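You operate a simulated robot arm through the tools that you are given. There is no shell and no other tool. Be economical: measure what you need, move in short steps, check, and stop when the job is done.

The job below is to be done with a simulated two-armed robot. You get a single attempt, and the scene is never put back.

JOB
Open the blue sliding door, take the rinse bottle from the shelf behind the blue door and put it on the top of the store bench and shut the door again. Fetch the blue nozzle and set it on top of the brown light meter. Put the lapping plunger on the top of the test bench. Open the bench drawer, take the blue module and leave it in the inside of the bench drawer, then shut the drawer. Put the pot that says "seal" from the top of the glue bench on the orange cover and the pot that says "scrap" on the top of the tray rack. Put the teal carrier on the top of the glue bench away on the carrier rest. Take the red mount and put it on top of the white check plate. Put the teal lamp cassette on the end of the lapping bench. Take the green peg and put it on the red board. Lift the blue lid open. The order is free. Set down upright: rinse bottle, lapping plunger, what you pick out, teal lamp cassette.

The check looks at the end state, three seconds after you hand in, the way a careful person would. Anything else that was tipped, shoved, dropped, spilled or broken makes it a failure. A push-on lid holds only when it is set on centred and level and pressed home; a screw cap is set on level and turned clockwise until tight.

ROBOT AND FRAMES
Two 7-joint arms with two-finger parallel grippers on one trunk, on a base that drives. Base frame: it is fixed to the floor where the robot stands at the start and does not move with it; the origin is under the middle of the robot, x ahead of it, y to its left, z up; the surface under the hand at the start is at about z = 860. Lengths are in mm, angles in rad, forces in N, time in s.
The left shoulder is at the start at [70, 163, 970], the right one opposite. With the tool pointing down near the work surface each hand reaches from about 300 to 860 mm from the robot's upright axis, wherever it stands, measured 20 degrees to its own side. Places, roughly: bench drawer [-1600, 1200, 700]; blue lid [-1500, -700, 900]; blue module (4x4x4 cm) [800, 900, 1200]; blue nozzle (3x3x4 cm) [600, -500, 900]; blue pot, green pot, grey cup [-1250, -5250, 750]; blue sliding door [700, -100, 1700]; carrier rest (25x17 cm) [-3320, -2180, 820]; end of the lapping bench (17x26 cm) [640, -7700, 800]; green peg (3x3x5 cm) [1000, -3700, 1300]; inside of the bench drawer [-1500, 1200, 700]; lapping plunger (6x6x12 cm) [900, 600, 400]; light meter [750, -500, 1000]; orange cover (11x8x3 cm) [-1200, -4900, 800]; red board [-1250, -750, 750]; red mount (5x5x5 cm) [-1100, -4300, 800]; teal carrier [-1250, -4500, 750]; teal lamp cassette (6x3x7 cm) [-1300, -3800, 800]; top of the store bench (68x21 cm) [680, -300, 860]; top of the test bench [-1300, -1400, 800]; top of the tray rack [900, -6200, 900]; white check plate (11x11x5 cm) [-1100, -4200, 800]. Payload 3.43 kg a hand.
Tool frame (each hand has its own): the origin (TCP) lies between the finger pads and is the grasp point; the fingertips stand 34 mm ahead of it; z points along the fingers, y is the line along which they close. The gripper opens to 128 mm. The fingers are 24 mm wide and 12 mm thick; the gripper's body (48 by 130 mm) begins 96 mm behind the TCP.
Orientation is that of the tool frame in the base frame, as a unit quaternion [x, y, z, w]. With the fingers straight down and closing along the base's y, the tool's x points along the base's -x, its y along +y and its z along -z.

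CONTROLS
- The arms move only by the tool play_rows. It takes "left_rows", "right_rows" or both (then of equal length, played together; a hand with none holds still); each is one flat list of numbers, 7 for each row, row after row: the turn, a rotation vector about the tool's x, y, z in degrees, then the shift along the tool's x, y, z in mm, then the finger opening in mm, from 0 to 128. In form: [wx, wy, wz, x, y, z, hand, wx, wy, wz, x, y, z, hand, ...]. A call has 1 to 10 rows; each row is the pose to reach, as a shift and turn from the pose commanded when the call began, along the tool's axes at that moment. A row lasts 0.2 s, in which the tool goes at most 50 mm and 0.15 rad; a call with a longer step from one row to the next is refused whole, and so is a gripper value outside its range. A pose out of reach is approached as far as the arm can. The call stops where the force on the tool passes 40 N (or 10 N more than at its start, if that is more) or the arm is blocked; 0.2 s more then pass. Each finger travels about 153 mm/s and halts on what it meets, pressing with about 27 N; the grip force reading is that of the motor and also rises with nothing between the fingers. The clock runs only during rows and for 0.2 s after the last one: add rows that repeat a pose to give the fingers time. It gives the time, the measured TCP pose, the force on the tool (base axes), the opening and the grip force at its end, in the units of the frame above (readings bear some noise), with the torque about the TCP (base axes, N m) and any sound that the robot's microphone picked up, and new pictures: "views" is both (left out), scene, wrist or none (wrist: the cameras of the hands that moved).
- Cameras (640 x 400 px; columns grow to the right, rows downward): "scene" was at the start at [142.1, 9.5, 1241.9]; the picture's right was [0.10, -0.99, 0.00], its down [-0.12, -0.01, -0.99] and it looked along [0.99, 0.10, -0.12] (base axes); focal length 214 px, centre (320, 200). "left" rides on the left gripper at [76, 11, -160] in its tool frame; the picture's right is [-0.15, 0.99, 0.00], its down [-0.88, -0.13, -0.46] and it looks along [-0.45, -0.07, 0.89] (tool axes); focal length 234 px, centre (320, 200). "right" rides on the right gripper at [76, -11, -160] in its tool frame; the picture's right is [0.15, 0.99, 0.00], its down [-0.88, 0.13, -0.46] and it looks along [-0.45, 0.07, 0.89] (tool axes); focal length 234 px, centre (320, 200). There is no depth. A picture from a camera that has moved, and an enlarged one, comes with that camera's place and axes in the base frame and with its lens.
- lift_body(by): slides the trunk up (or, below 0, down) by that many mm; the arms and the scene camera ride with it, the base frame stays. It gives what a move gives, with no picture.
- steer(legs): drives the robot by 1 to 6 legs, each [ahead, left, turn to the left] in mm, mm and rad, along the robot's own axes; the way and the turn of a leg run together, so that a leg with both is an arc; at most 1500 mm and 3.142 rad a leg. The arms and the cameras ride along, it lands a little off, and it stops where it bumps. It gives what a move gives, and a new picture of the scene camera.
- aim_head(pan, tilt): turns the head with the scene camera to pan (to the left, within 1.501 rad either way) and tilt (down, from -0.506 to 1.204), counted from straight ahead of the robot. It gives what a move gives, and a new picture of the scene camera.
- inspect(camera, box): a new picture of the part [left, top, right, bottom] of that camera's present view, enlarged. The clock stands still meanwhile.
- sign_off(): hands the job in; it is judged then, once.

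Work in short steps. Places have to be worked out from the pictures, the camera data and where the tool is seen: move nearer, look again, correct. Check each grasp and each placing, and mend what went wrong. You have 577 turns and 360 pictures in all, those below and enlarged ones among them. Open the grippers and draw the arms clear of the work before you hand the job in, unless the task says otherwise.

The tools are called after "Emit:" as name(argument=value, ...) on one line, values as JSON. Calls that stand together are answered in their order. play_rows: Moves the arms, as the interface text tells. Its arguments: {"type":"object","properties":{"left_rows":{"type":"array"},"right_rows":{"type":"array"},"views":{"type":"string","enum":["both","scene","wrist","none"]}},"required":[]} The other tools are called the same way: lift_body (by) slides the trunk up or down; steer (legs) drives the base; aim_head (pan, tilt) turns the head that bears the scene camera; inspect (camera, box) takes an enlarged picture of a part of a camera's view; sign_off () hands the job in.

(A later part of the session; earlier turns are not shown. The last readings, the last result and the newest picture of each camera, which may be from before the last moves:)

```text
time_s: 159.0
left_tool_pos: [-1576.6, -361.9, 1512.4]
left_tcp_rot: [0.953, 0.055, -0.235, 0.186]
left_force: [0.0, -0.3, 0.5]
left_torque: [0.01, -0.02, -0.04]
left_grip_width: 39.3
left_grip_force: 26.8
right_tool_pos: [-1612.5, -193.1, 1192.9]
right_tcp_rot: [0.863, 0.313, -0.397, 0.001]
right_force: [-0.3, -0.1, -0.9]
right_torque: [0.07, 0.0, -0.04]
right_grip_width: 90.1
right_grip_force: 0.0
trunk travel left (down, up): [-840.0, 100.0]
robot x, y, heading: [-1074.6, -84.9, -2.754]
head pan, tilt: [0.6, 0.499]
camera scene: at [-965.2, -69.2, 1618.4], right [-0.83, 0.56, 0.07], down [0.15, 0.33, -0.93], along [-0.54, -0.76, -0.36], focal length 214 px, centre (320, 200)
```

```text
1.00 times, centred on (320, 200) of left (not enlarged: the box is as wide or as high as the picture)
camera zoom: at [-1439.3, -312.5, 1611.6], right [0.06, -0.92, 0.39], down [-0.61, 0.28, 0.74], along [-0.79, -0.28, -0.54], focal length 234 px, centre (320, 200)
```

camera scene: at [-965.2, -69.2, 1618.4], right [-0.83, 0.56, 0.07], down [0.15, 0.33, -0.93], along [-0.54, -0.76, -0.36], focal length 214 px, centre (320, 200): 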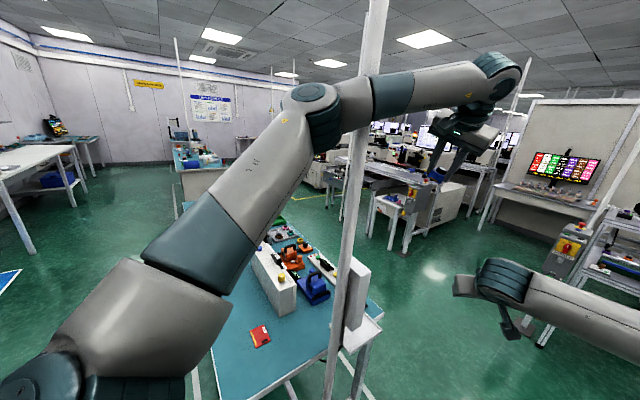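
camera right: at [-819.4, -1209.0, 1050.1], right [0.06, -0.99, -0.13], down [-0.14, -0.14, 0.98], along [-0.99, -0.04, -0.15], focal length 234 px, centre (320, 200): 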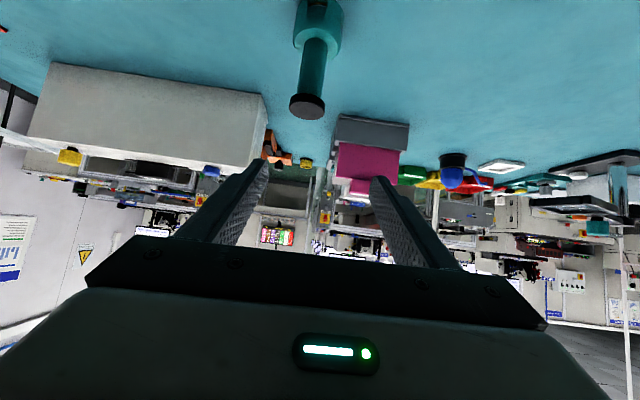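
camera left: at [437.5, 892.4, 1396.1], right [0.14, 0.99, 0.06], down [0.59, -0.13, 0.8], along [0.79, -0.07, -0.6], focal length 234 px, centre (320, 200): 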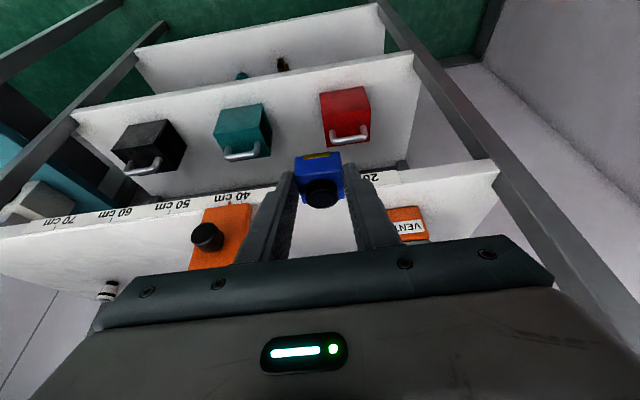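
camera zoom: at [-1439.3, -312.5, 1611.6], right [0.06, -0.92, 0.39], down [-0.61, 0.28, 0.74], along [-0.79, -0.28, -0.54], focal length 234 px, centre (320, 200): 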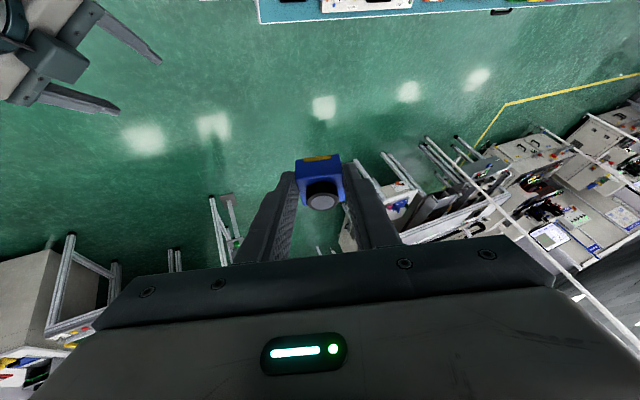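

The forearm is on the robot's side of the pole, so it isn't hooked. Strafe right, away from the pole.

Emit:
steer(legs=[[0, -120, 0]])

```text
time_s: 159.7
left_tool_pos: [-1751.6, -281.3, 1244.0]
left_tcp_rot: [0.966, -0.132, -0.164, 0.151]
left_force: [5.8, 8.6, 9.1]
left_torque: [-0.63, 0.15, 0.18]
left_grip_width: 39.0
left_grip_force: 26.8
right_tool_pos: [-1619.6, -330.0, 1010.3]
right_tcp_rot: [0.851, 0.454, -0.255, 0.062]
right_force: [2.6, 0.5, 1.2]
right_torque: [0.04, 0.17, -0.07]
right_grip_width: 89.7
right_grip_force: 0.1
trunk travel left (down, up): [-840.0, 100.0]
robot x, y, heading: [-1060.4, -72.7, -2.756]
head pan, tilt: [0.6, 0.499]
stopped in leg 1: the robot was blocked; the commanded pose is now the measured one
camera scene: at [-1050.3, -124.0, 1610.4], right [-0.83, 0.55, 0.04], down [0.2, 0.38, -0.9], along [-0.52, -0.74, -0.42], focal length 214 px, centre (320, 200)
```

scene: 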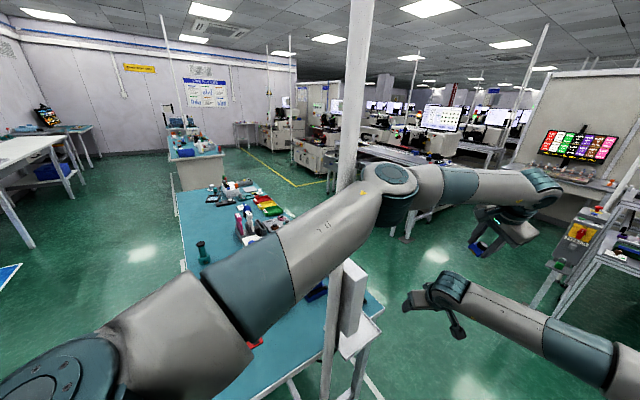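

The arms sag each time the base is blocked. First steady both arms with a small hold motion.

Emit:
play_rows(left_rows=[0, 0, 0, 0, 0, 0, 25, 0, 0, 0, 0, 0, -20, 25, 0, 0, 0, 0, 0, -40, 25], right_rows=[0, 0, 0, 0, 0, 0, 90, 0, 0, 0, 0, 0, -20, 90, 0, 0, 0, 0, 0, -40, 90], views="scene")

```text
time_s: 160.1
left_tool_pos: [-1908.5, -333.2, 1132.1]
left_tcp_rot: [0.98, -0.12, -0.083, 0.135]
left_force: [-2.3, -0.5, -1.2]
left_torque: [-0.06, -0.27, 0.16]
left_grip_width: 39.3
left_grip_force: 27.4
right_tool_pos: [-1795.7, -343.3, 928.7]
right_tcp_rot: [0.872, 0.433, -0.222, 0.056]
right_force: [1.0, -2.9, 5.7]
right_torque: [0.5, -0.01, -0.19]
right_grip_width: 89.8
right_grip_force: 0.1
trunk travel left (down, up): [-840.0, 100.0]
robot x, y, heading: [-1073.9, -64.9, -2.752]
head pan, tilt: [0.6, 0.499]
stopped in row 1 (left hand): the arm was blocked; the commanded pose is now the measured one
camera scene: at [-1267.5, -171.4, 1591.7], right [-0.83, 0.55, -0.05], down [0.32, 0.4, -0.86], along [-0.45, -0.73, -0.51], focal length 214 px, centre (320, 200)
```

scene: 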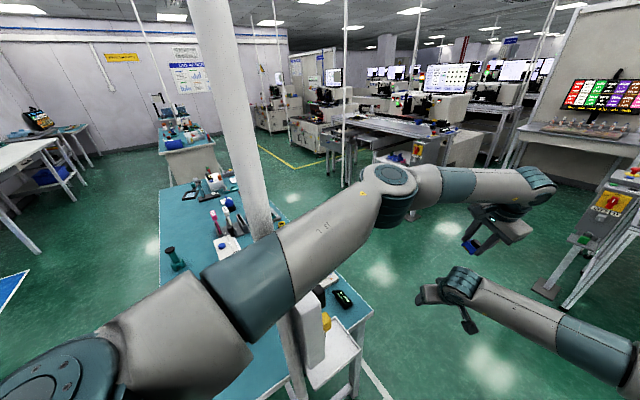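

The robot body has been rocking and is returning toward upright. Hold still for two seconds to let it settle.

Emit:
play_rows(right_rows=[0, 0, 0, 0, 0, 0, 90, 0, 0, 0, 0, 0, 0, 90, 0, 0, 0, 0, 0, 0, 90, 0, 0, 0, 0, 0, 0, 90, 0, 0, 0, 0, 0, 0, 90, 0, 0, 0, 0, 0, 0, 90], views="scene")

```text
time_s: 160.5
left_tool_pos: [-1819.4, -293.0, 1240.7]
left_tcp_rot: [0.971, -0.096, -0.145, 0.162]
left_force: [0.9, 0.8, 1.0]
left_torque: [-0.13, -0.05, 0.06]
left_grip_width: 39.1
left_grip_force: 26.4
right_tool_pos: [-1724.0, -282.7, 1010.3]
right_tcp_rot: [0.859, 0.425, -0.282, 0.045]
right_force: [1.4, 0.0, 1.6]
right_torque: [-0.01, -0.04, 0.03]
right_grip_width: 90.2
right_grip_force: 0.0
trunk travel left (down, up): [-840.0, 100.0]
robot x, y, heading: [-1096.9, -58.5, -2.763]
head pan, tilt: [0.6, 0.499]
stopped in row 2 (left hand): the arm was blocked; the commanded pose is now the measured one
camera scene: at [-1171.6, -123.7, 1601.4], right [-0.83, 0.56, 0.0], down [0.26, 0.38, -0.89], along [-0.5, -0.73, -0.46], focal length 214 px, centre (320, 200)
```

scene: 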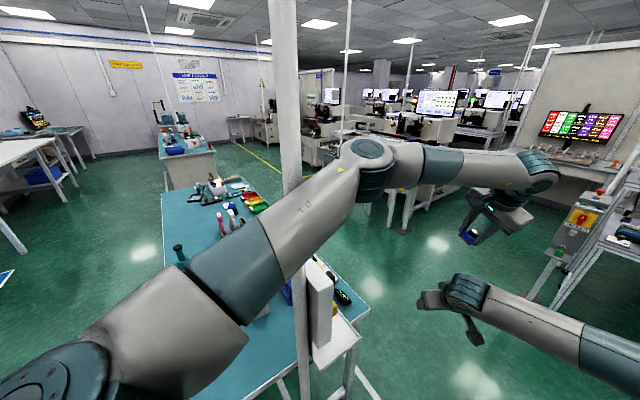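

Almost upright now. Hold more until steady.

Emit:
play_rows(right_rows=[0, 0, 0, 0, 0, 0, 90, 0, 0, 0, 0, 0, 0, 90, 0, 0, 0, 0, 0, 0, 90, 0, 0, 0, 0, 0, 0, 90, 0, 0, 0, 0, 0, 0, 90, 0, 0, 0, 0, 0, 0, 90], views="none")

Emit:
play_rows(right_rows=[0, 0, 0, 0, 0, 0, 90, 0, 0, 0, 0, 0, 0, 90, 0, 0, 0, 0, 0, 0, 90, 0, 0, 0, 0, 0, 0, 90, 0, 0, 0, 0, 0, 0, 90, 0, 0, 0, 0, 0, 0, 90], views="none")

Emit:
play_rows(right_rows=[0, 0, 0, 0, 0, 0, 90, 0, 0, 0, 0, 0, 0, 90, 0, 0, 0, 0, 0, 0, 90, 0, 0, 0, 0, 0, 0, 90, 0, 0, 0, 0, 0, 0, 90, 0, 0, 0, 0, 0, 0, 90], views="none")

```text
time_s: 161.9
left_tool_pos: [-1838.8, -309.7, 1217.7]
left_tcp_rot: [0.974, -0.092, -0.132, 0.158]
left_force: [-1.1, 0.6, 0.2]
left_torque: [0.02, 0.03, 0.0]
left_grip_width: 39.3
left_grip_force: 27.3
right_tool_pos: [-1738.0, -299.1, 992.1]
right_tcp_rot: [0.861, 0.429, -0.27, 0.049]
right_force: [0.0, 0.9, -0.1]
right_torque: [0.02, 0.01, -0.02]
right_grip_width: 90.1
right_grip_force: 0.1
trunk travel left (down, up): [-840.0, 100.0]
robot x, y, heading: [-1090.8, -55.2, -2.76]
head pan, tilt: [0.6, 0.499]
```

```text
time_s: 163.3
left_tool_pos: [-1839.2, -309.1, 1217.3]
left_tcp_rot: [0.974, -0.093, -0.132, 0.157]
left_force: [-0.3, -0.2, -0.7]
left_torque: [-0.02, 0.0, 0.04]
left_grip_width: 38.8
left_grip_force: 27.4
right_tool_pos: [-1738.3, -298.3, 993.0]
right_tcp_rot: [0.861, 0.429, -0.27, 0.049]
right_force: [0.5, 0.1, 0.3]
right_torque: [-0.03, 0.0, 0.0]
right_grip_width: 90.0
right_grip_force: 0.0
trunk travel left (down, up): [-840.0, 100.0]
robot x, y, heading: [-1089.3, -59.6, -2.759]
head pan, tilt: [0.6, 0.499]
```

```text
time_s: 164.7
left_tool_pos: [-1840.3, -309.8, 1218.2]
left_tcp_rot: [0.974, -0.092, -0.133, 0.157]
left_force: [-0.2, -0.3, -0.2]
left_torque: [0.03, -0.02, 0.0]
left_grip_width: 39.1
left_grip_force: 26.1
right_tool_pos: [-1738.1, -298.5, 992.1]
right_tcp_rot: [0.861, 0.429, -0.27, 0.048]
right_force: [0.6, -1.1, 0.6]
right_torque: [0.01, 0.0, 0.03]
right_grip_width: 90.2
right_grip_force: 0.1
trunk travel left (down, up): [-840.0, 100.0]
robot x, y, heading: [-1098.3, -59.7, -2.759]
head pan, tilt: [0.6, 0.499]
```

Steady and upright. Strafe right gently, away from the pole, then look.

Emit:
steer(legs=[[0, -60, 0]])

```text
time_s: 165.6
left_tool_pos: [-1859.2, -277.1, 1214.0]
left_tcp_rot: [0.976, -0.088, -0.133, 0.15]
left_force: [0.0, -2.2, -1.1]
left_torque: [0.09, 0.03, -0.02]
left_grip_width: 38.9
left_grip_force: 26.8
right_tool_pos: [-1757.3, -260.1, 989.7]
right_tcp_rot: [0.86, 0.433, -0.267, 0.041]
right_force: [-0.2, 0.2, 0.7]
right_torque: [0.09, 0.07, -0.02]
right_grip_width: 90.1
right_grip_force: 0.0
trunk travel left (down, up): [-840.0, 100.0]
robot x, y, heading: [-1115.4, 0.6, -2.751]
head pan, tilt: [0.6, 0.499]
camera scene: at [-1208.7, -105.3, 1596.5], right [-0.83, 0.55, 0.0], down [0.26, 0.4, -0.88], along [-0.49, -0.73, -0.48], focal length 214 px, centre (320, 200)
```

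scene: 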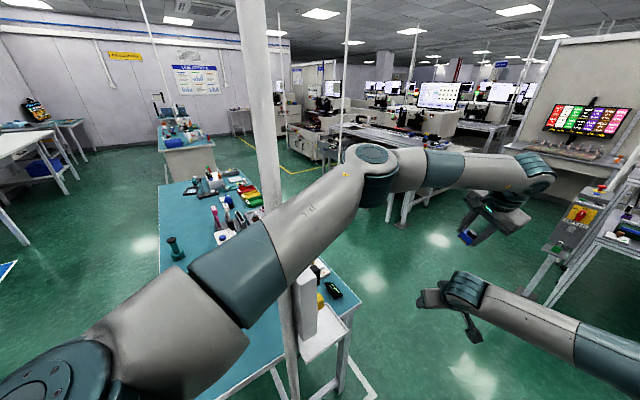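

Good. Continue right and then rotate to face −x.

Emit:
steer(legs=[[0, -150, 0], [0, 0, -0.38]])

```text
time_s: 168.1
left_tool_pos: [-1963.4, 155.6, 1215.2]
left_tcp_rot: [0.942, -0.267, -0.158, 0.125]
left_force: [0.5, 0.0, -1.1]
left_torque: [0.02, 0.0, -0.01]
left_grip_width: 39.2
left_grip_force: 26.5
right_tool_pos: [-1861.4, 135.0, 989.7]
right_tcp_rot: [0.925, 0.267, -0.27, -0.007]
right_force: [0.1, -0.2, 0.0]
right_torque: [0.01, -0.01, -0.04]
right_grip_width: 89.9
right_grip_force: 0.0
trunk travel left (down, up): [-840.0, 100.0]
robot x, y, heading: [-1172.8, 138.0, -3.128]
head pan, tilt: [0.6, 0.499]
camera scene: at [-1295.0, 83.0, 1596.9], right [-0.58, 0.82, 0.0], down [0.39, 0.28, -0.88], along [-0.72, -0.5, -0.48], focal length 214 px, centre (320, 200)
```

scene: 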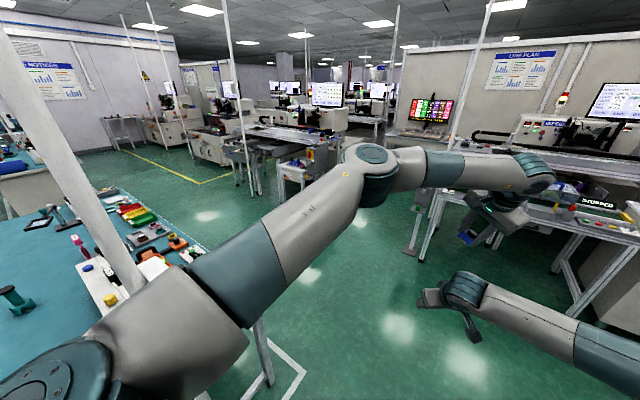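

Clear of the pole and the plunger still stands. Now bring both hands back to compact, straight poses.

Emit:
play_rows(left_rows=[0.7, -0.7, -3.3, 38, -1, -16, 25, 1.5, -1.4, -6.6, 75, -3, -33, 25, 2.2, -2.1, -9.9, 113, -4, -49, 25, 2.9, -2.8, -13.2, 151, -6, -66, 25, 3.6, -3.5, -16.5, 188, -7, -82, 25, 4.4, -4.1, -19.7, 226, -9, -99, 25, 5.1, -4.8, -23, 264, -10, -115, 25, 5.8, -5.5, -26.3, 301, -11, -132, 25, 6.6, -6.2, -29.6, 339, -13, -148, 25, 7.3, -6.9, -32.9, 376, -14, -165, 25], right_rows=[1.4, -2.2, 2.8, 22, -3, -13, 90, 2.7, -4.3, 5.6, 44, -6, -27, 90, 4.1, -6.5, 8.4, 66, -9, -40, 90, 5.4, -8.7, 11.2, 88, -12, -53, 90, 6.8, -10.9, 14, 110, -15, -67, 90, 8.2, -13, 16.8, 131, -18, -80, 90, 9.5, -15.2, 19.6, 153, -21, -93, 90, 10.9, -17.4, 22.4, 175, -25, -107, 90, 12.2, -19.5, 25.2, 197, -28, -120, 90, 13.6, -21.7, 28, 219, -31, -133, 90], views="scene")

```text
time_s: 170.3
left_tool_pos: [-1603.7, -8.4, 1281.2]
left_tcp_rot: [0.974, -0.005, -0.225, 0.001]
left_force: [0.7, -0.6, -0.3]
left_torque: [0.02, -0.06, 0.0]
left_grip_width: 39.1
left_grip_force: 27.3
left hand out of reach, approached as far as the arm can: row 10
right_tool_pos: [-1655.5, 257.7, 1016.5]
right_tcp_rot: [0.889, -0.003, -0.459, -0.006]
right_force: [0.1, -0.7, -0.1]
right_torque: [0.04, -0.01, -0.05]
right_grip_width: 90.0
right_grip_force: 0.1
right hand out of reach, approached as far as the arm can: row 8, 9, 10
trunk travel left (down, up): [-840.0, 100.0]
robot x, y, heading: [-1171.7, 134.6, -3.127]
head pan, tilt: [0.6, 0.499]
camera scene: at [-1294.2, 80.9, 1596.9], right [-0.58, 0.82, 0.0], down [0.39, 0.28, -0.88], along [-0.72, -0.5, -0.48], focal length 214 px, centre (320, 200)
```

scene: 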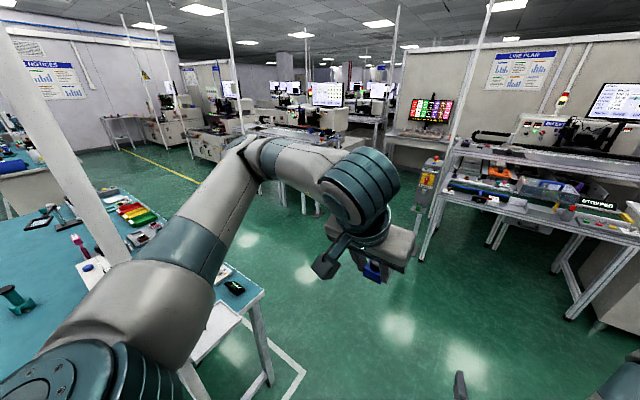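

Compact again. Drive 900 mm ahead through the aisle.

Emit:
steer(legs=[[450, 0, 0], [450, 0, 0]])

Emit:
aim_head(pan=-1.4, tilt=0.5)

```text
time_s: 175.4
left_tool_pos: [-2504.2, -18.0, 1282.0]
left_tcp_rot: [0.974, -0.006, -0.225, 0.001]
left_force: [0.0, 1.1, 0.0]
left_torque: [0.01, 0.01, 0.01]
left_grip_width: 39.1
left_grip_force: 26.8
right_tool_pos: [-2553.6, 249.8, 1016.3]
right_tcp_rot: [0.889, -0.004, -0.458, -0.005]
right_force: [-0.4, -0.1, -0.6]
right_torque: [0.01, 0.02, -0.02]
right_grip_width: 90.3
right_grip_force: 0.0
trunk travel left (down, up): [-840.0, 100.0]
robot x, y, heading: [-2071.1, 126.7, -3.129]
head pan, tilt: [0.6, 0.499]
camera scene: at [-2193.0, 73.0, 1597.1], right [-0.57, 0.82, 0.0], down [0.39, 0.28, -0.88], along [-0.72, -0.5, -0.48], focal length 214 px, centre (320, 200)
```

scene: 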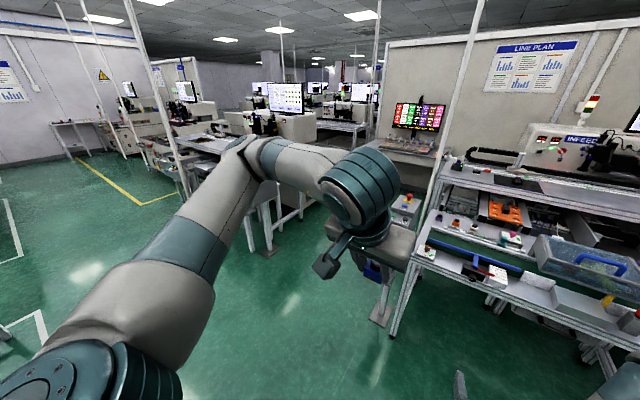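

```text
time_s: 177.3
left_tool_pos: [-2504.5, -17.7, 1282.0]
left_tcp_rot: [0.974, -0.006, -0.225, 0.001]
left_force: [0.2, -0.7, -0.1]
left_torque: [-0.03, -0.01, 0.0]
left_grip_width: 38.9
left_grip_force: 27.0
right_tool_pos: [-2554.3, 248.8, 1015.9]
right_tcp_rot: [0.889, -0.004, -0.458, -0.005]
right_force: [-1.1, 0.4, -0.5]
right_torque: [-0.01, -0.04, 0.0]
right_grip_width: 90.0
right_grip_force: 0.1
trunk travel left (down, up): [-840.0, 100.0]
robot x, y, heading: [-2069.7, 129.6, -3.131]
head pan, tilt: [-1.4, 0.499]
camera scene: at [-2136.8, 214.7, 1596.9], right [0.98, 0.18, 0.0], down [0.09, -0.47, -0.88], along [-0.16, 0.86, -0.48], focal length 214 px, centre (320, 200)
```

scene: 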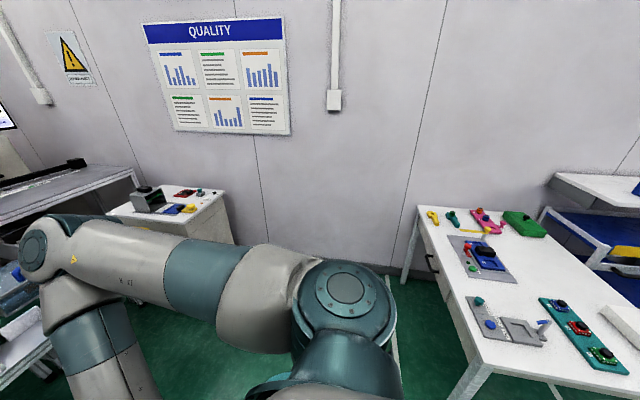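

The drawer handle is on bench 2's −x side. Move back a little in x, rotate to face +x, then strafe alongside.

Emit:
steer(legs=[[240, 0, 0], [0, 0, -1.57], [0, 0, -1.57]])

Emit:
aim_head(pan=0.6, tilt=0.5)

```text
time_s: 186.7
left_tool_pos: [-1874.1, 265.7, 1281.6]
left_tcp_rot: [0.006, 0.975, 0.0, 0.224]
left_force: [1.1, -1.1, -0.3]
left_torque: [0.02, 0.02, -0.03]
left_grip_width: 39.1
left_grip_force: 26.8
right_tool_pos: [-1824.6, -1.5, 1015.4]
right_tcp_rot: [0.003, 0.889, -0.005, 0.457]
right_force: [0.3, -0.4, -0.2]
right_torque: [0.02, -0.02, -0.01]
right_grip_width: 90.2
right_grip_force: 0.1
trunk travel left (down, up): [-840.0, 100.0]
robot x, y, heading: [-2311.3, 124.5, 0.014]
head pan, tilt: [-1.4, 0.499]
camera scene: at [-2243.6, 33.8, 1596.9], right [-0.98, -0.18, 0.0], down [-0.09, 0.47, -0.88], along [0.16, -0.86, -0.48], focal length 214 px, centre (320, 200)
```

scene: 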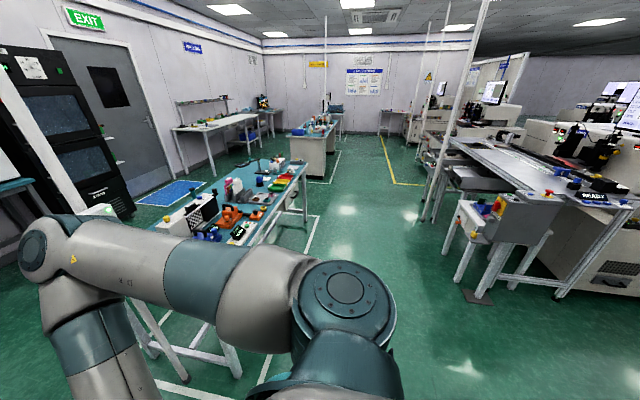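

```text
time_s: 188.7
left_tool_pos: [-1875.5, 266.4, 1281.3]
left_tcp_rot: [0.007, 0.974, 0.0, 0.225]
left_force: [0.3, -0.9, -0.1]
left_torque: [-0.01, 0.04, -0.01]
left_grip_width: 39.1
left_grip_force: 27.1
right_tool_pos: [-1823.9, -1.3, 1015.7]
right_tcp_rot: [0.005, 0.889, -0.006, 0.458]
right_force: [0.3, 0.4, 1.4]
right_torque: [0.0, 0.0, 0.0]
right_grip_width: 90.0
right_grip_force: 0.0
trunk travel left (down, up): [-840.0, 100.0]
robot x, y, heading: [-2310.5, 123.5, 0.01]
head pan, tilt: [0.6, 0.499]
camera scene: at [-2185.5, 175.3, 1596.9], right [0.57, -0.82, 0.0], down [-0.39, -0.27, -0.88], along [0.72, 0.5, -0.48], focal length 214 px, centre (320, 200)
```

scene: 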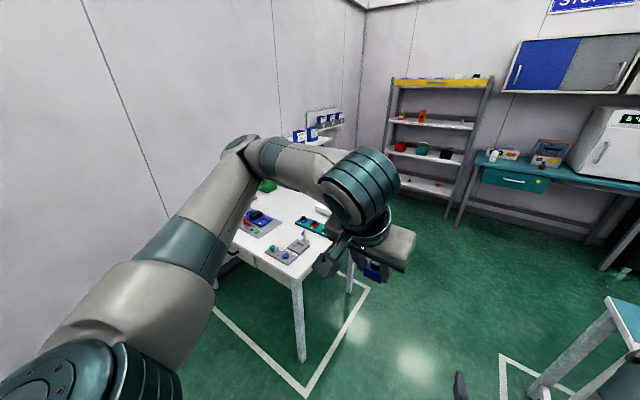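

Strafe left to line up with the drawer, then look at its handle.

Emit:
steer(legs=[[0, 430, -0.01], [0, 430, 0]])

Emit:
aim_head(pan=0.0, tilt=0.75)

```text
time_s: 193.5
left_tool_pos: [-1877.0, 1119.6, 1282.7]
left_tcp_rot: [0.014, 0.974, -0.001, 0.225]
left_force: [0.5, -0.6, -0.9]
left_torque: [0.02, -0.01, 0.01]
left_grip_width: 39.3
left_grip_force: 26.7
right_tool_pos: [-1831.1, 852.6, 1015.8]
right_tcp_rot: [0.011, 0.889, -0.008, 0.457]
right_force: [-0.3, 0.4, 0.2]
right_torque: [0.02, 0.01, 0.01]
right_grip_width: 89.9
right_grip_force: 0.1
trunk travel left (down, up): [-840.0, 100.0]
robot x, y, heading: [-2315.4, 981.9, 0.002]
head pan, tilt: [0.6, 0.499]
camera scene: at [-2189.8, 1033.2, 1596.9], right [0.56, -0.83, 0.0], down [-0.4, -0.27, -0.88], along [0.73, 0.49, -0.48], focal length 214 px, centre (320, 200)
```

scene: 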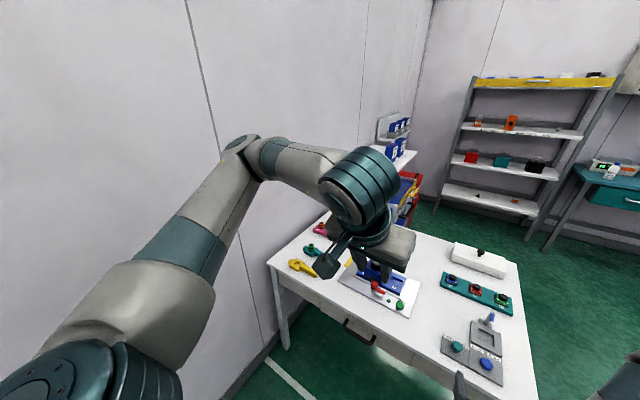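

```text
time_s: 194.5
left_tool_pos: [-1878.3, 1121.0, 1282.5]
left_tcp_rot: [0.013, 0.974, -0.001, 0.225]
left_force: [-0.5, -1.1, -0.3]
left_torque: [0.02, 0.0, -0.03]
left_grip_width: 39.1
left_grip_force: 27.1
right_tool_pos: [-1832.1, 853.8, 1015.7]
right_tcp_rot: [0.01, 0.889, -0.008, 0.458]
right_force: [0.0, 0.5, 0.2]
right_torque: [-0.01, 0.0, 0.0]
right_grip_width: 90.1
right_grip_force: 0.3
trunk travel left (down, up): [-840.0, 100.0]
robot x, y, heading: [-2311.4, 983.1, 0.001]
head pan, tilt: [0.0, 0.75]
camera scene: at [-2182.1, 982.8, 1575.0], right [0.0, -1.0, 0.0], down [-0.68, 0.0, -0.73], along [0.73, 0.0, -0.68], focal length 214 px, centre (320, 200)
```

scene: 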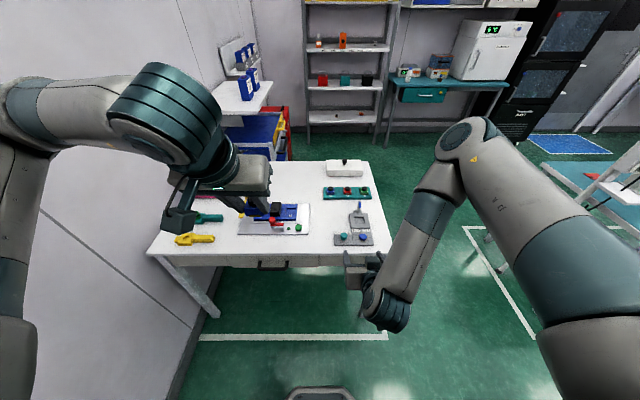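

Drawer handle visible near (−1690, 1190). Lower the trunk to working height and zoom in.

Emit:
lift_body(by=-350)

Emit:
aim_head(pan=0.25, tilt=0.6)

Emit:
inspect(camera="scene", box=[220, 200, 420, 325])

```text
time_s: 197.9
left_tool_pos: [-1877.3, 1121.3, 932.0]
left_tcp_rot: [0.013, 0.974, -0.002, 0.225]
left_force: [-0.1, 0.2, -1.1]
left_torque: [-0.03, 0.01, -0.02]
left_grip_width: 39.1
left_grip_force: 26.6
right_tool_pos: [-1832.1, 853.7, 665.2]
right_tcp_rot: [0.01, 0.889, -0.009, 0.458]
right_force: [0.5, 0.3, 0.5]
right_torque: [0.02, -0.03, 0.0]
right_grip_width: 89.9
right_grip_force: 0.1
trunk travel left (down, up): [-490.0, 450.0]
robot x, y, heading: [-2319.8, 982.0, -0.002]
head pan, tilt: [0.0, 0.75]
```

```text
time_s: 198.7
left_tool_pos: [-1879.1, 1121.0, 933.4]
left_tcp_rot: [0.013, 0.974, -0.001, 0.226]
left_force: [-0.1, -0.1, -1.3]
left_torque: [0.0, 0.02, -0.01]
left_grip_width: 39.1
left_grip_force: 27.0
right_tool_pos: [-1833.1, 854.2, 665.3]
right_tcp_rot: [0.01, 0.889, -0.009, 0.458]
right_force: [-0.9, 0.3, 0.0]
right_torque: [0.01, 0.03, -0.02]
right_grip_width: 89.6
right_grip_force: 0.1
trunk travel left (down, up): [-490.0, 450.0]
robot x, y, heading: [-2313.9, 982.2, 0.001]
head pan, tilt: [0.25, 0.6]
camera scene: at [-2179.4, 1004.9, 1237.8], right [0.24, -0.97, 0.0], down [-0.55, -0.14, -0.82], along [0.8, 0.2, -0.57], focal length 214 px, centre (320, 200)
```

scene: 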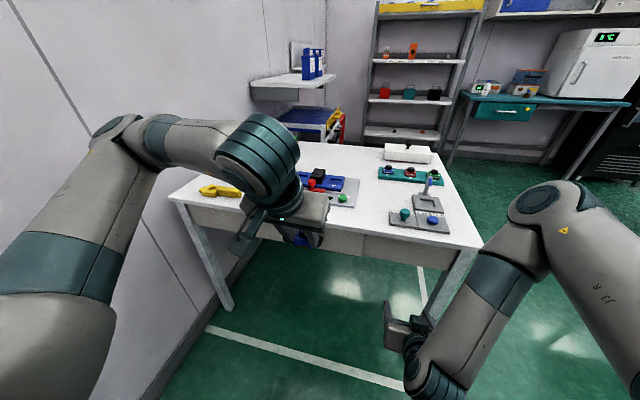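

```text
3.20 times, centred on (320, 262) of scene
camera zoom: at [-2179.4, 1004.9, 1237.8], right [0.24, -0.97, 0.0], down [-0.55, -0.14, -0.82], along [0.8, 0.2, -0.57], focal length 686 px, centre (320, 0)
```

zoom: 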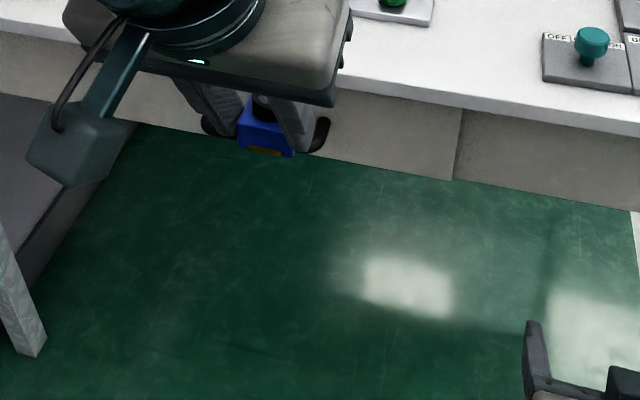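

Move left 190 mm so the right arm faces the handle, and lift the left hand out of view.

Emit:
play_rows(left_rows=[0, 0, 0, -13, 10, -27, 25, 0, 0, 0, -26, 20, -54, 25, 0, 0, 0, -39, 40, -81, 25, 0, 0, 0, -52, 60, -108, 25, 0, 0, 0, -65, 80, -135, 25, 0, 0, 0, -78, 100, -162, 25, 0, 0, 0, -91, 120, -189, 25], views="none")

Emit:
steer(legs=[[0, 190, 0]])

Emit:
aim_head(pan=0.0, tilt=0.65)

Emit:
inspect(camera="scene", box=[220, 180, 420, 305])

```text
time_s: 200.3
left_tool_pos: [-1878.9, 1241.4, 1144.0]
left_tcp_rot: [0.013, 0.974, 0.0, 0.225]
left_force: [0.6, 0.6, -0.5]
left_torque: [-0.01, 0.01, -0.01]
left_grip_width: 39.0
left_grip_force: 26.8
right_tool_pos: [-1832.0, 854.2, 665.9]
right_tcp_rot: [0.01, 0.889, -0.008, 0.459]
right_force: [-1.0, 0.0, 0.9]
right_torque: [0.0, 0.0, 0.05]
right_grip_width: 90.2
right_grip_force: 0.1
trunk travel left (down, up): [-490.0, 450.0]
robot x, y, heading: [-2318.2, 984.6, 0.002]
head pan, tilt: [0.25, 0.6]
```

```text
time_s: 202.0
left_tool_pos: [-1880.0, 1410.5, 1147.0]
left_tcp_rot: [0.02, 0.974, 0.004, 0.224]
left_force: [-0.4, 0.6, -0.5]
left_torque: [0.02, 0.02, 0.0]
left_grip_width: 39.2
left_grip_force: 27.1
right_tool_pos: [-1836.0, 1031.4, 666.4]
right_tcp_rot: [0.014, 0.888, -0.005, 0.459]
right_force: [-0.2, 0.0, 0.1]
right_torque: [-0.04, 0.0, 0.01]
right_grip_width: 90.1
right_grip_force: 0.0
trunk travel left (down, up): [-490.0, 450.0]
robot x, y, heading: [-2316.4, 1167.2, -0.008]
head pan, tilt: [0.25, 0.6]
stopped in leg 1: the robot was blocked; the commanded pose is now the measured one
camera scene: at [-2185.0, 1178.7, 1239.2], right [0.24, -0.97, -0.01], down [-0.55, -0.13, -0.83], along [0.8, 0.2, -0.56], focal length 214 px, centre (320, 200)
```

scene: 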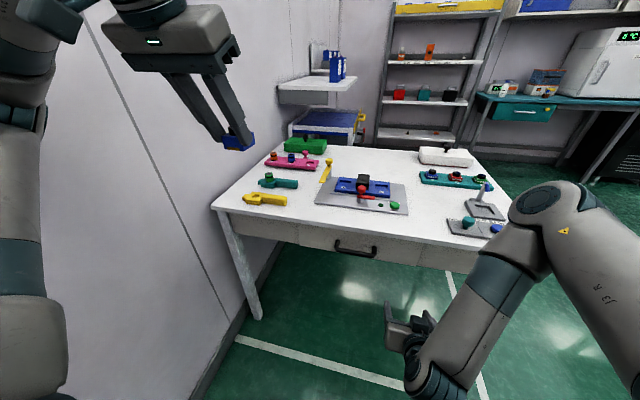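

```text
time_s: 202.8
left_tool_pos: [-1878.0, 1410.9, 1145.6]
left_tcp_rot: [0.019, 0.974, 0.005, 0.224]
left_force: [-0.9, -0.4, -0.2]
left_torque: [0.0, 0.03, 0.02]
left_grip_width: 39.7
left_grip_force: 27.0
right_tool_pos: [-1836.3, 1031.2, 665.1]
right_tcp_rot: [0.015, 0.888, -0.006, 0.459]
right_force: [-1.0, -0.2, -0.7]
right_torque: [0.01, 0.01, -0.01]
right_grip_width: 90.1
right_grip_force: 0.0
trunk travel left (down, up): [-490.0, 450.0]
robot x, y, heading: [-2312.2, 1175.2, -0.002]
head pan, tilt: [0.0, 0.649]
camera scene: at [-2183.0, 1156.3, 1234.0], right [0.0, -1.0, -0.01], down [-0.6, 0.01, -0.8], along [0.8, 0.0, -0.6], focal length 214 px, centre (320, 200)
```

scene: 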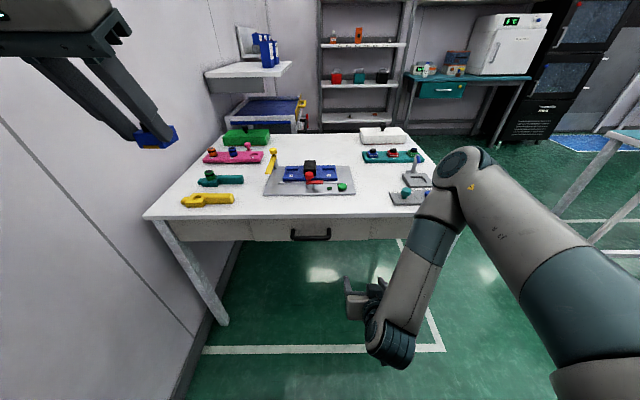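

```text
3.20 times, centred on (320, 242) of scene
camera zoom: at [-2183.0, 1156.3, 1234.0], right [0.0, -1.0, -0.01], down [-0.6, 0.01, -0.8], along [0.8, 0.0, -0.6], focal length 686 px, centre (320, 64)
```

zoom: 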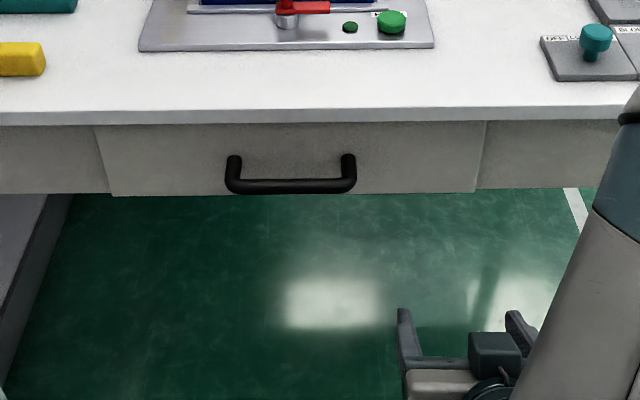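

The left elbow brushed the wall; step right 60 mm. Then pitch the right hand level for the handle at ≈(−1700, 1187, 716).

Emit:
steer(legs=[[0, -60, 0]])

Emit:
play_rows(right_rows=[0, -7, 0, 0, 25, -6, 60, 0, -14, 0, 0, 50, -12, 60, 0, -21, 0, 0, 75, -18, 60, 0, -28, 0, 0, 100, -24, 60, 0, -35, 0, 0, 130, -30, 60], views="none")

Emit:
play_rows(right_rows=[0, 0, -8.5, 0, 0, 0, 60, 0, 0, -17, 0, 0, 0, 60, 0, 0, -25.5, 0, 0, 0, 60, 0, 0, -34, 0, 0, 0, 60, 0, 0, -42.5, 0, 0, 0, 60, 0, 0, -51, 0, 0, 0, 60, 0, 0, -59.5, 0, 0, 0, 60, 0, 0, -68, 0, 0, 0, 60, 0, 0, -76.5, 0, 0, 0, 60, 0, 0, -85, 0, 0, 0, 60], views="scene")

```text
time_s: 203.8
left_tool_pos: [-1877.2, 1364.1, 1142.3]
left_tcp_rot: [0.016, 0.975, -0.001, 0.223]
left_force: [0.1, -0.6, -0.4]
left_torque: [0.03, 0.05, 0.07]
left_grip_width: 39.3
left_grip_force: 26.9
right_tool_pos: [-1833.6, 977.7, 664.2]
right_tcp_rot: [0.011, 0.889, -0.008, 0.458]
right_force: [-0.1, -0.5, -0.6]
right_torque: [0.04, 0.0, 0.06]
right_grip_width: 89.8
right_grip_force: 0.1
trunk travel left (down, up): [-490.0, 450.0]
robot x, y, heading: [-2314.9, 1112.7, -0.004]
head pan, tilt: [0.0, 0.649]
camera scene: at [-2179.8, 1109.3, 1233.5], right [0.0, -1.0, 0.0], down [-0.6, 0.0, -0.8], along [0.8, 0.0, -0.6], focal length 214 px, centre (320, 200)
```

scene: 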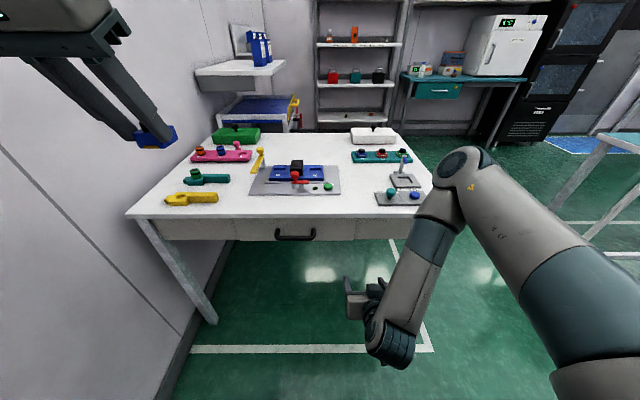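

```text
time_s: 204.9
left_tool_pos: [-1875.4, 1364.6, 1141.7]
left_tcp_rot: [0.016, 0.975, 0.0, 0.221]
left_force: [0.7, -0.1, -1.3]
left_torque: [0.03, 0.03, 0.02]
left_grip_width: 39.0
left_grip_force: 26.7
right_tool_pos: [-1755.1, 1167.1, 736.5]
right_tcp_rot: [0.009, 0.727, -0.013, 0.687]
right_force: [1.5, -0.3, -0.6]
right_torque: [-0.01, -0.02, -0.01]
right_grip_width: 59.9
right_grip_force: 0.2
right hand out of reach, approached as far as the arm can: row 2, 3, 4, 5
trunk travel left (down, up): [-490.0, 450.0]
robot x, y, heading: [-2315.4, 1112.3, -0.002]
head pan, tilt: [0.0, 0.649]
```

```text
time_s: 207.2
left_tool_pos: [-1877.8, 1364.4, 1142.8]
left_tcp_rot: [0.017, 0.975, -0.001, 0.223]
left_force: [-0.3, 0.2, -0.4]
left_torque: [0.0, 0.03, -0.01]
left_grip_width: 39.1
left_grip_force: 26.8
right_tool_pos: [-1742.5, 1173.1, 744.9]
right_tcp_rot: [-0.476, 0.53, -0.486, 0.506]
right_force: [-10.8, 0.4, -4.8]
right_torque: [-0.04, 0.54, 0.16]
right_grip_width: 62.9
right_grip_force: 2.8
right hand out of reach, approached as far as the arm can: row 1, 2, 3, 4, 5, 6, 7, 8, 9, 10
trunk travel left (down, up): [-490.0, 450.0]
robot x, y, heading: [-2317.1, 1112.9, -0.004]
head pan, tilt: [0.0, 0.649]
camera scene: at [-2180.0, 1110.7, 1233.3], right [0.0, -1.0, 0.0], down [-0.6, 0.0, -0.8], along [0.8, 0.0, -0.6], focal length 214 px, centre (320, 200)
```

scene: 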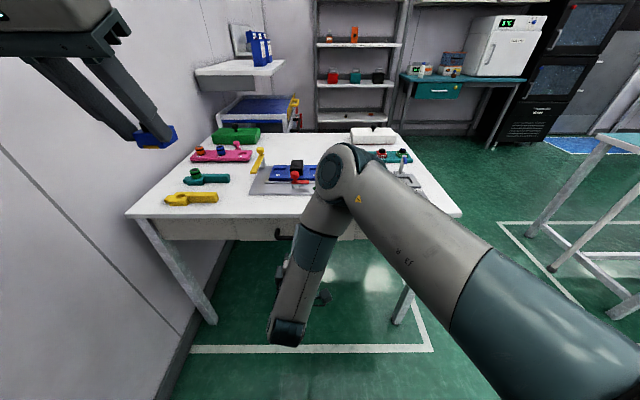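

The robot stands too close for this pose. Back off 180 mm and view with the wrist camera.

Emit:
steer(legs=[[-180, 0, 0]])

Emit:
play_rows(right_rows=[0, 0, 0, 0, 0, 0, 60, 0, 0, -5, 0, 0, 20, 60, 0, 0, -5, 0, 0, 20, 60], views="both")

```text
time_s: 208.6
left_tool_pos: [-2056.3, 1368.6, 1142.8]
left_tcp_rot: [0.014, 0.975, -0.001, 0.223]
left_force: [-0.1, 0.4, 0.2]
left_torque: [0.01, -0.01, -0.01]
left_grip_width: 39.1
left_grip_force: 26.8
right_tool_pos: [-1920.4, 1178.4, 747.0]
right_tcp_rot: [-0.477, 0.528, -0.483, 0.511]
right_force: [0.5, 0.2, 0.4]
right_torque: [-0.05, -0.02, 0.03]
right_grip_width: 60.2
right_grip_force: 0.0
trunk travel left (down, up): [-490.0, 450.0]
robot x, y, heading: [-2493.2, 1115.3, -0.001]
head pan, tilt: [0.0, 0.649]
camera scene: at [-2357.1, 1111.8, 1233.7], right [0.0, -1.0, 0.0], down [-0.6, 0.0, -0.8], along [0.8, 0.0, -0.6], focal length 214 px, centre (320, 200)
```

scene: 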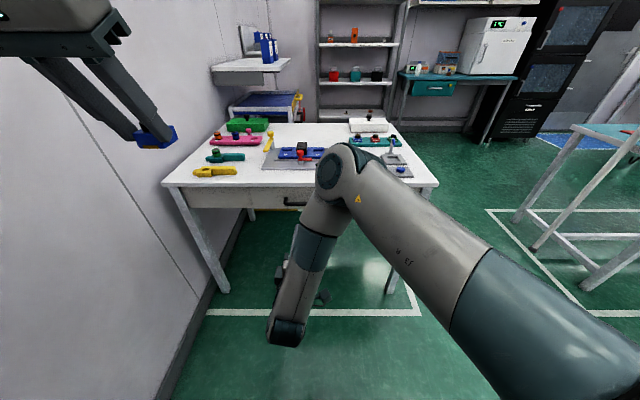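

```text
time_s: 209.4
left_tool_pos: [-2054.8, 1368.7, 1143.2]
left_tcp_rot: [0.013, 0.975, -0.001, 0.222]
left_force: [0.1, 1.1, -0.5]
left_torque: [0.0, 0.0, 0.02]
left_grip_width: 39.1
left_grip_force: 26.9
right_tool_pos: [-1899.0, 1178.7, 746.1]
right_tcp_rot: [-0.5, 0.507, -0.504, 0.489]
right_force: [0.4, -0.5, -0.4]
right_torque: [0.0, 0.01, 0.0]
right_grip_width: 60.1
right_grip_force: 0.1
trunk travel left (down, up): [-490.0, 450.0]
robot x, y, heading: [-2491.2, 1113.3, 0.005]
head pan, tilt: [0.0, 0.649]
camera scene: at [-2356.1, 1112.1, 1233.5], right [0.0, -1.0, 0.0], down [-0.6, 0.0, -0.8], along [0.8, 0.0, -0.6], focal length 214 px, centre (320, 200)
camera right: at [-2059.6, 1106.8, 759.0], right [-0.02, -0.15, -0.99], down [-0.44, 0.89, -0.13], along [0.9, 0.43, -0.08], focal length 234 px, centre (320, 200)
```

scene: 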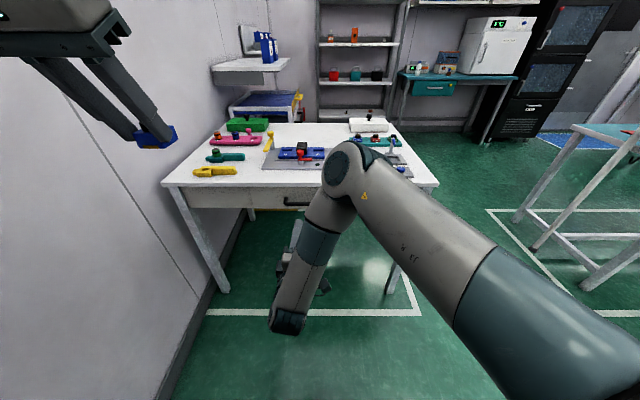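
right: 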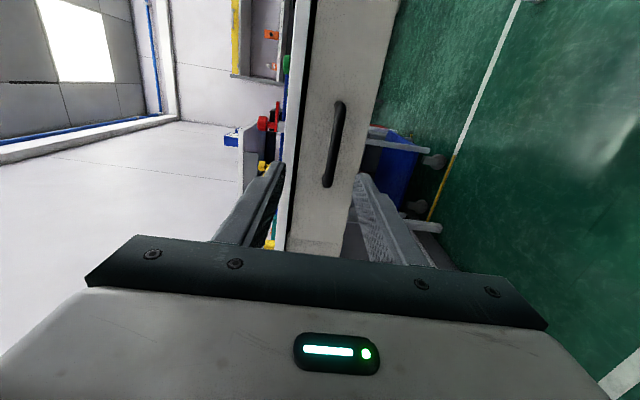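

Handle is at ≈(−1700, 1183, 719). Lower 27 mm and advance with fingers above and below the bar.

Emit:
play_rows(right_rows=[0, 0, 0, -2, 13, 35, 60, 0, 0, 0, -4, 27, 75, 60, 0, 0, 0, -4, 27, 115, 60, 0, 0, 0, -4, 27, 150, 60, 0, 0, 0, -4, 27, 170, 60], views="wrist")

```text
time_s: 210.6
left_tool_pos: [-2054.9, 1368.6, 1140.9]
left_tcp_rot: [0.014, 0.975, -0.001, 0.222]
left_force: [0.1, -0.6, -1.1]
left_torque: [0.02, 0.01, 0.0]
left_grip_width: 39.3
left_grip_force: 27.2
right_tool_pos: [-1731.0, 1185.6, 726.0]
right_tcp_rot: [-0.5, 0.511, -0.503, 0.485]
right_force: [0.2, 0.1, -0.3]
right_torque: [-0.02, -0.01, 0.02]
right_grip_width: 60.0
right_grip_force: 0.0
right hand out of reach, approached as far as the arm can: row 4, 5
trunk travel left (down, up): [-490.0, 450.0]
robot x, y, heading: [-2493.7, 1111.4, 0.009]
head pan, tilt: [0.0, 0.649]
camera right: at [-1892.4, 1115.2, 739.4], right [-0.03, -0.15, -0.99], down [-0.43, 0.89, -0.13], along [0.9, 0.42, -0.09], focal length 234 px, centre (320, 200)
```

right: 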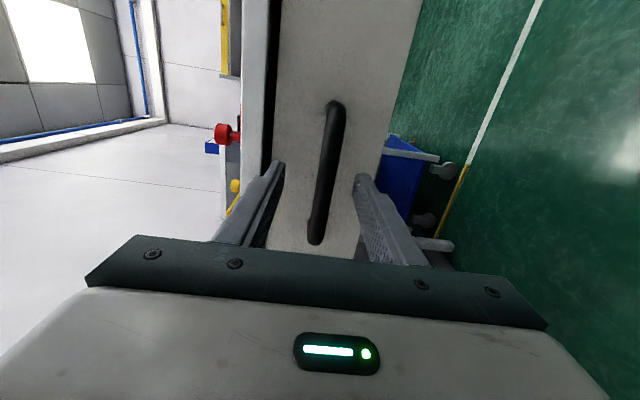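

Bar is between the fingers. Drive 35 mm closer, then close on it.

Emit:
steer(legs=[[35, 0, 0]])

Emit:
play_rows(right_rows=[0, 0, 0, 0, 4, 0, 40, 0, 0, 0, 0, 4, 0, 15, 0, 0, 0, 0, 4, 0, 0, 0, 0, 0, 0, 4, 0, 0], views="wrist")

```text
time_s: 211.6
left_tool_pos: [-2022.7, 1368.6, 1141.8]
left_tcp_rot: [0.012, 0.975, 0.001, 0.222]
left_force: [-0.5, 0.7, -0.9]
left_torque: [-0.02, 0.02, -0.01]
left_grip_width: 38.9
left_grip_force: 27.3
right_tool_pos: [-1702.6, 1186.2, 724.8]
right_tcp_rot: [-0.498, 0.513, -0.505, 0.484]
right_force: [-0.3, 0.3, 0.3]
right_torque: [-0.02, -0.01, 0.07]
right_grip_width: 59.7
right_grip_force: 0.1
trunk travel left (down, up): [-490.0, 450.0]
robot x, y, heading: [-2462.6, 1110.9, -0.0]
head pan, tilt: [0.0, 0.649]
stopped in leg 1: the force on the tool passed its limit at 215 N (the readings are from after the stop); the commanded pose is now the measured one
camera scene: at [-2323.5, 1111.6, 1233.4], right [0.0, -1.0, 0.0], down [-0.6, 0.0, -0.8], along [0.8, 0.0, -0.6], focal length 214 px, centre (320, 200)
```

scene: 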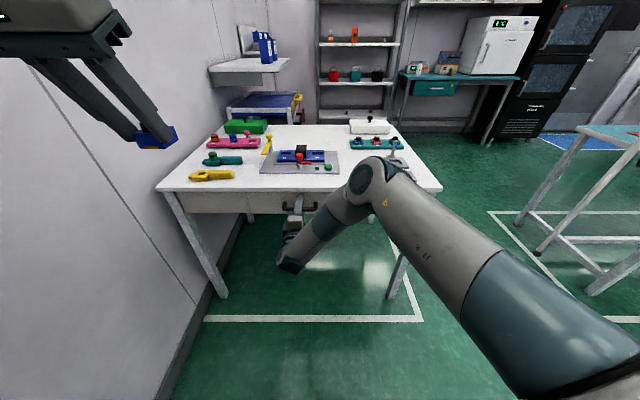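

```text
time_s: 212.6
left_tool_pos: [-2023.2, 1369.0, 1141.1]
left_tcp_rot: [0.013, 0.975, -0.001, 0.222]
left_force: [0.8, -0.7, -0.9]
left_torque: [-0.03, 0.02, 0.01]
left_grip_width: 39.1
left_grip_force: 27.0
right_tool_pos: [-1703.6, 1186.9, 720.5]
right_tcp_rot: [-0.5, 0.512, -0.504, 0.484]
right_force: [-0.2, 0.9, -1.6]
right_torque: [0.5, 0.03, 0.28]
right_grip_width: 15.4
right_grip_force: 44.6
trunk travel left (down, up): [-490.0, 450.0]
robot x, y, heading: [-2458.9, 1112.0, -0.001]
head pan, tilt: [0.0, 0.649]
camera right: at [-1864.5, 1117.1, 734.1], right [-0.03, -0.15, -0.99], down [-0.43, 0.89, -0.12], along [0.9, 0.42, -0.09], focal length 234 px, centre (320, 200)
```

right: 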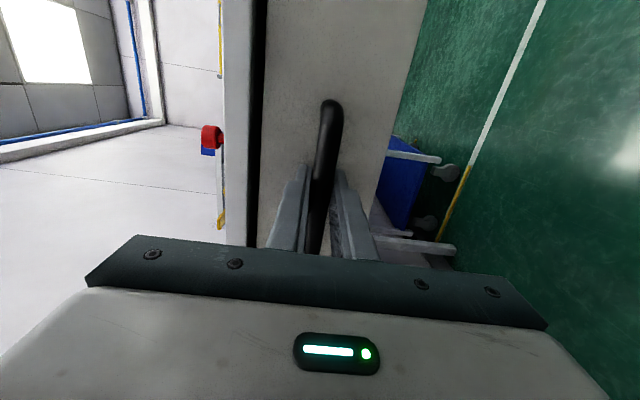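

Handle gripped. Pull the drawer out with the arm first.

Emit:
play_rows(right_rows=[0, 0, 0, 0, 0, -20, 0, 0, 0, 0, 0, 0, -40, 0, 0, 0, 0, 0, 0, -60, 0, 0, 0, 0, 0, 0, -80, 0, 0, 0, 0, 0, 0, -100, 0, 0, 0, 0, 0, 0, -120, 0, 0, 0, 0, 0, 0, -140, 0], views="scene")

```text
time_s: 214.2
left_tool_pos: [-2020.2, 1365.6, 1141.3]
left_tcp_rot: [0.014, 0.975, 0.0, 0.221]
left_force: [-0.8, 0.0, -0.8]
left_torque: [0.03, -0.01, -0.02]
left_grip_width: 39.1
left_grip_force: 26.8
right_tool_pos: [-1843.5, 1187.5, 719.7]
right_tcp_rot: [-0.501, 0.514, -0.504, 0.481]
right_force: [-0.2, -25.5, -31.1]
right_torque: [0.42, -0.01, -0.05]
right_grip_width: 15.8
right_grip_force: 44.7
trunk travel left (down, up): [-490.0, 450.0]
robot x, y, heading: [-2463.1, 1110.6, 0.004]
head pan, tilt: [0.0, 0.649]
camera scene: at [-2320.9, 1109.5, 1232.8], right [0.0, -1.0, 0.0], down [-0.61, 0.0, -0.79], along [0.79, 0.0, -0.61], focal length 214 px, centre (320, 200)
```

scene: 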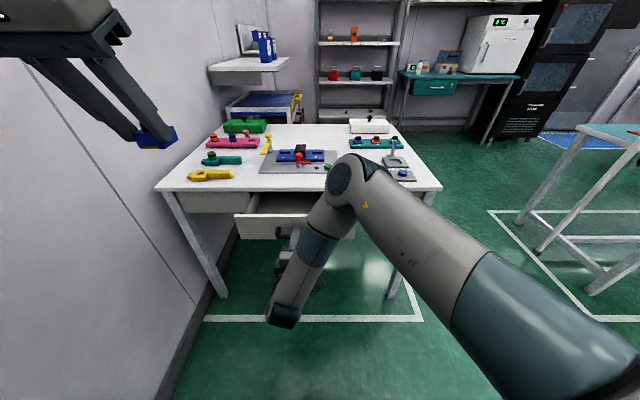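

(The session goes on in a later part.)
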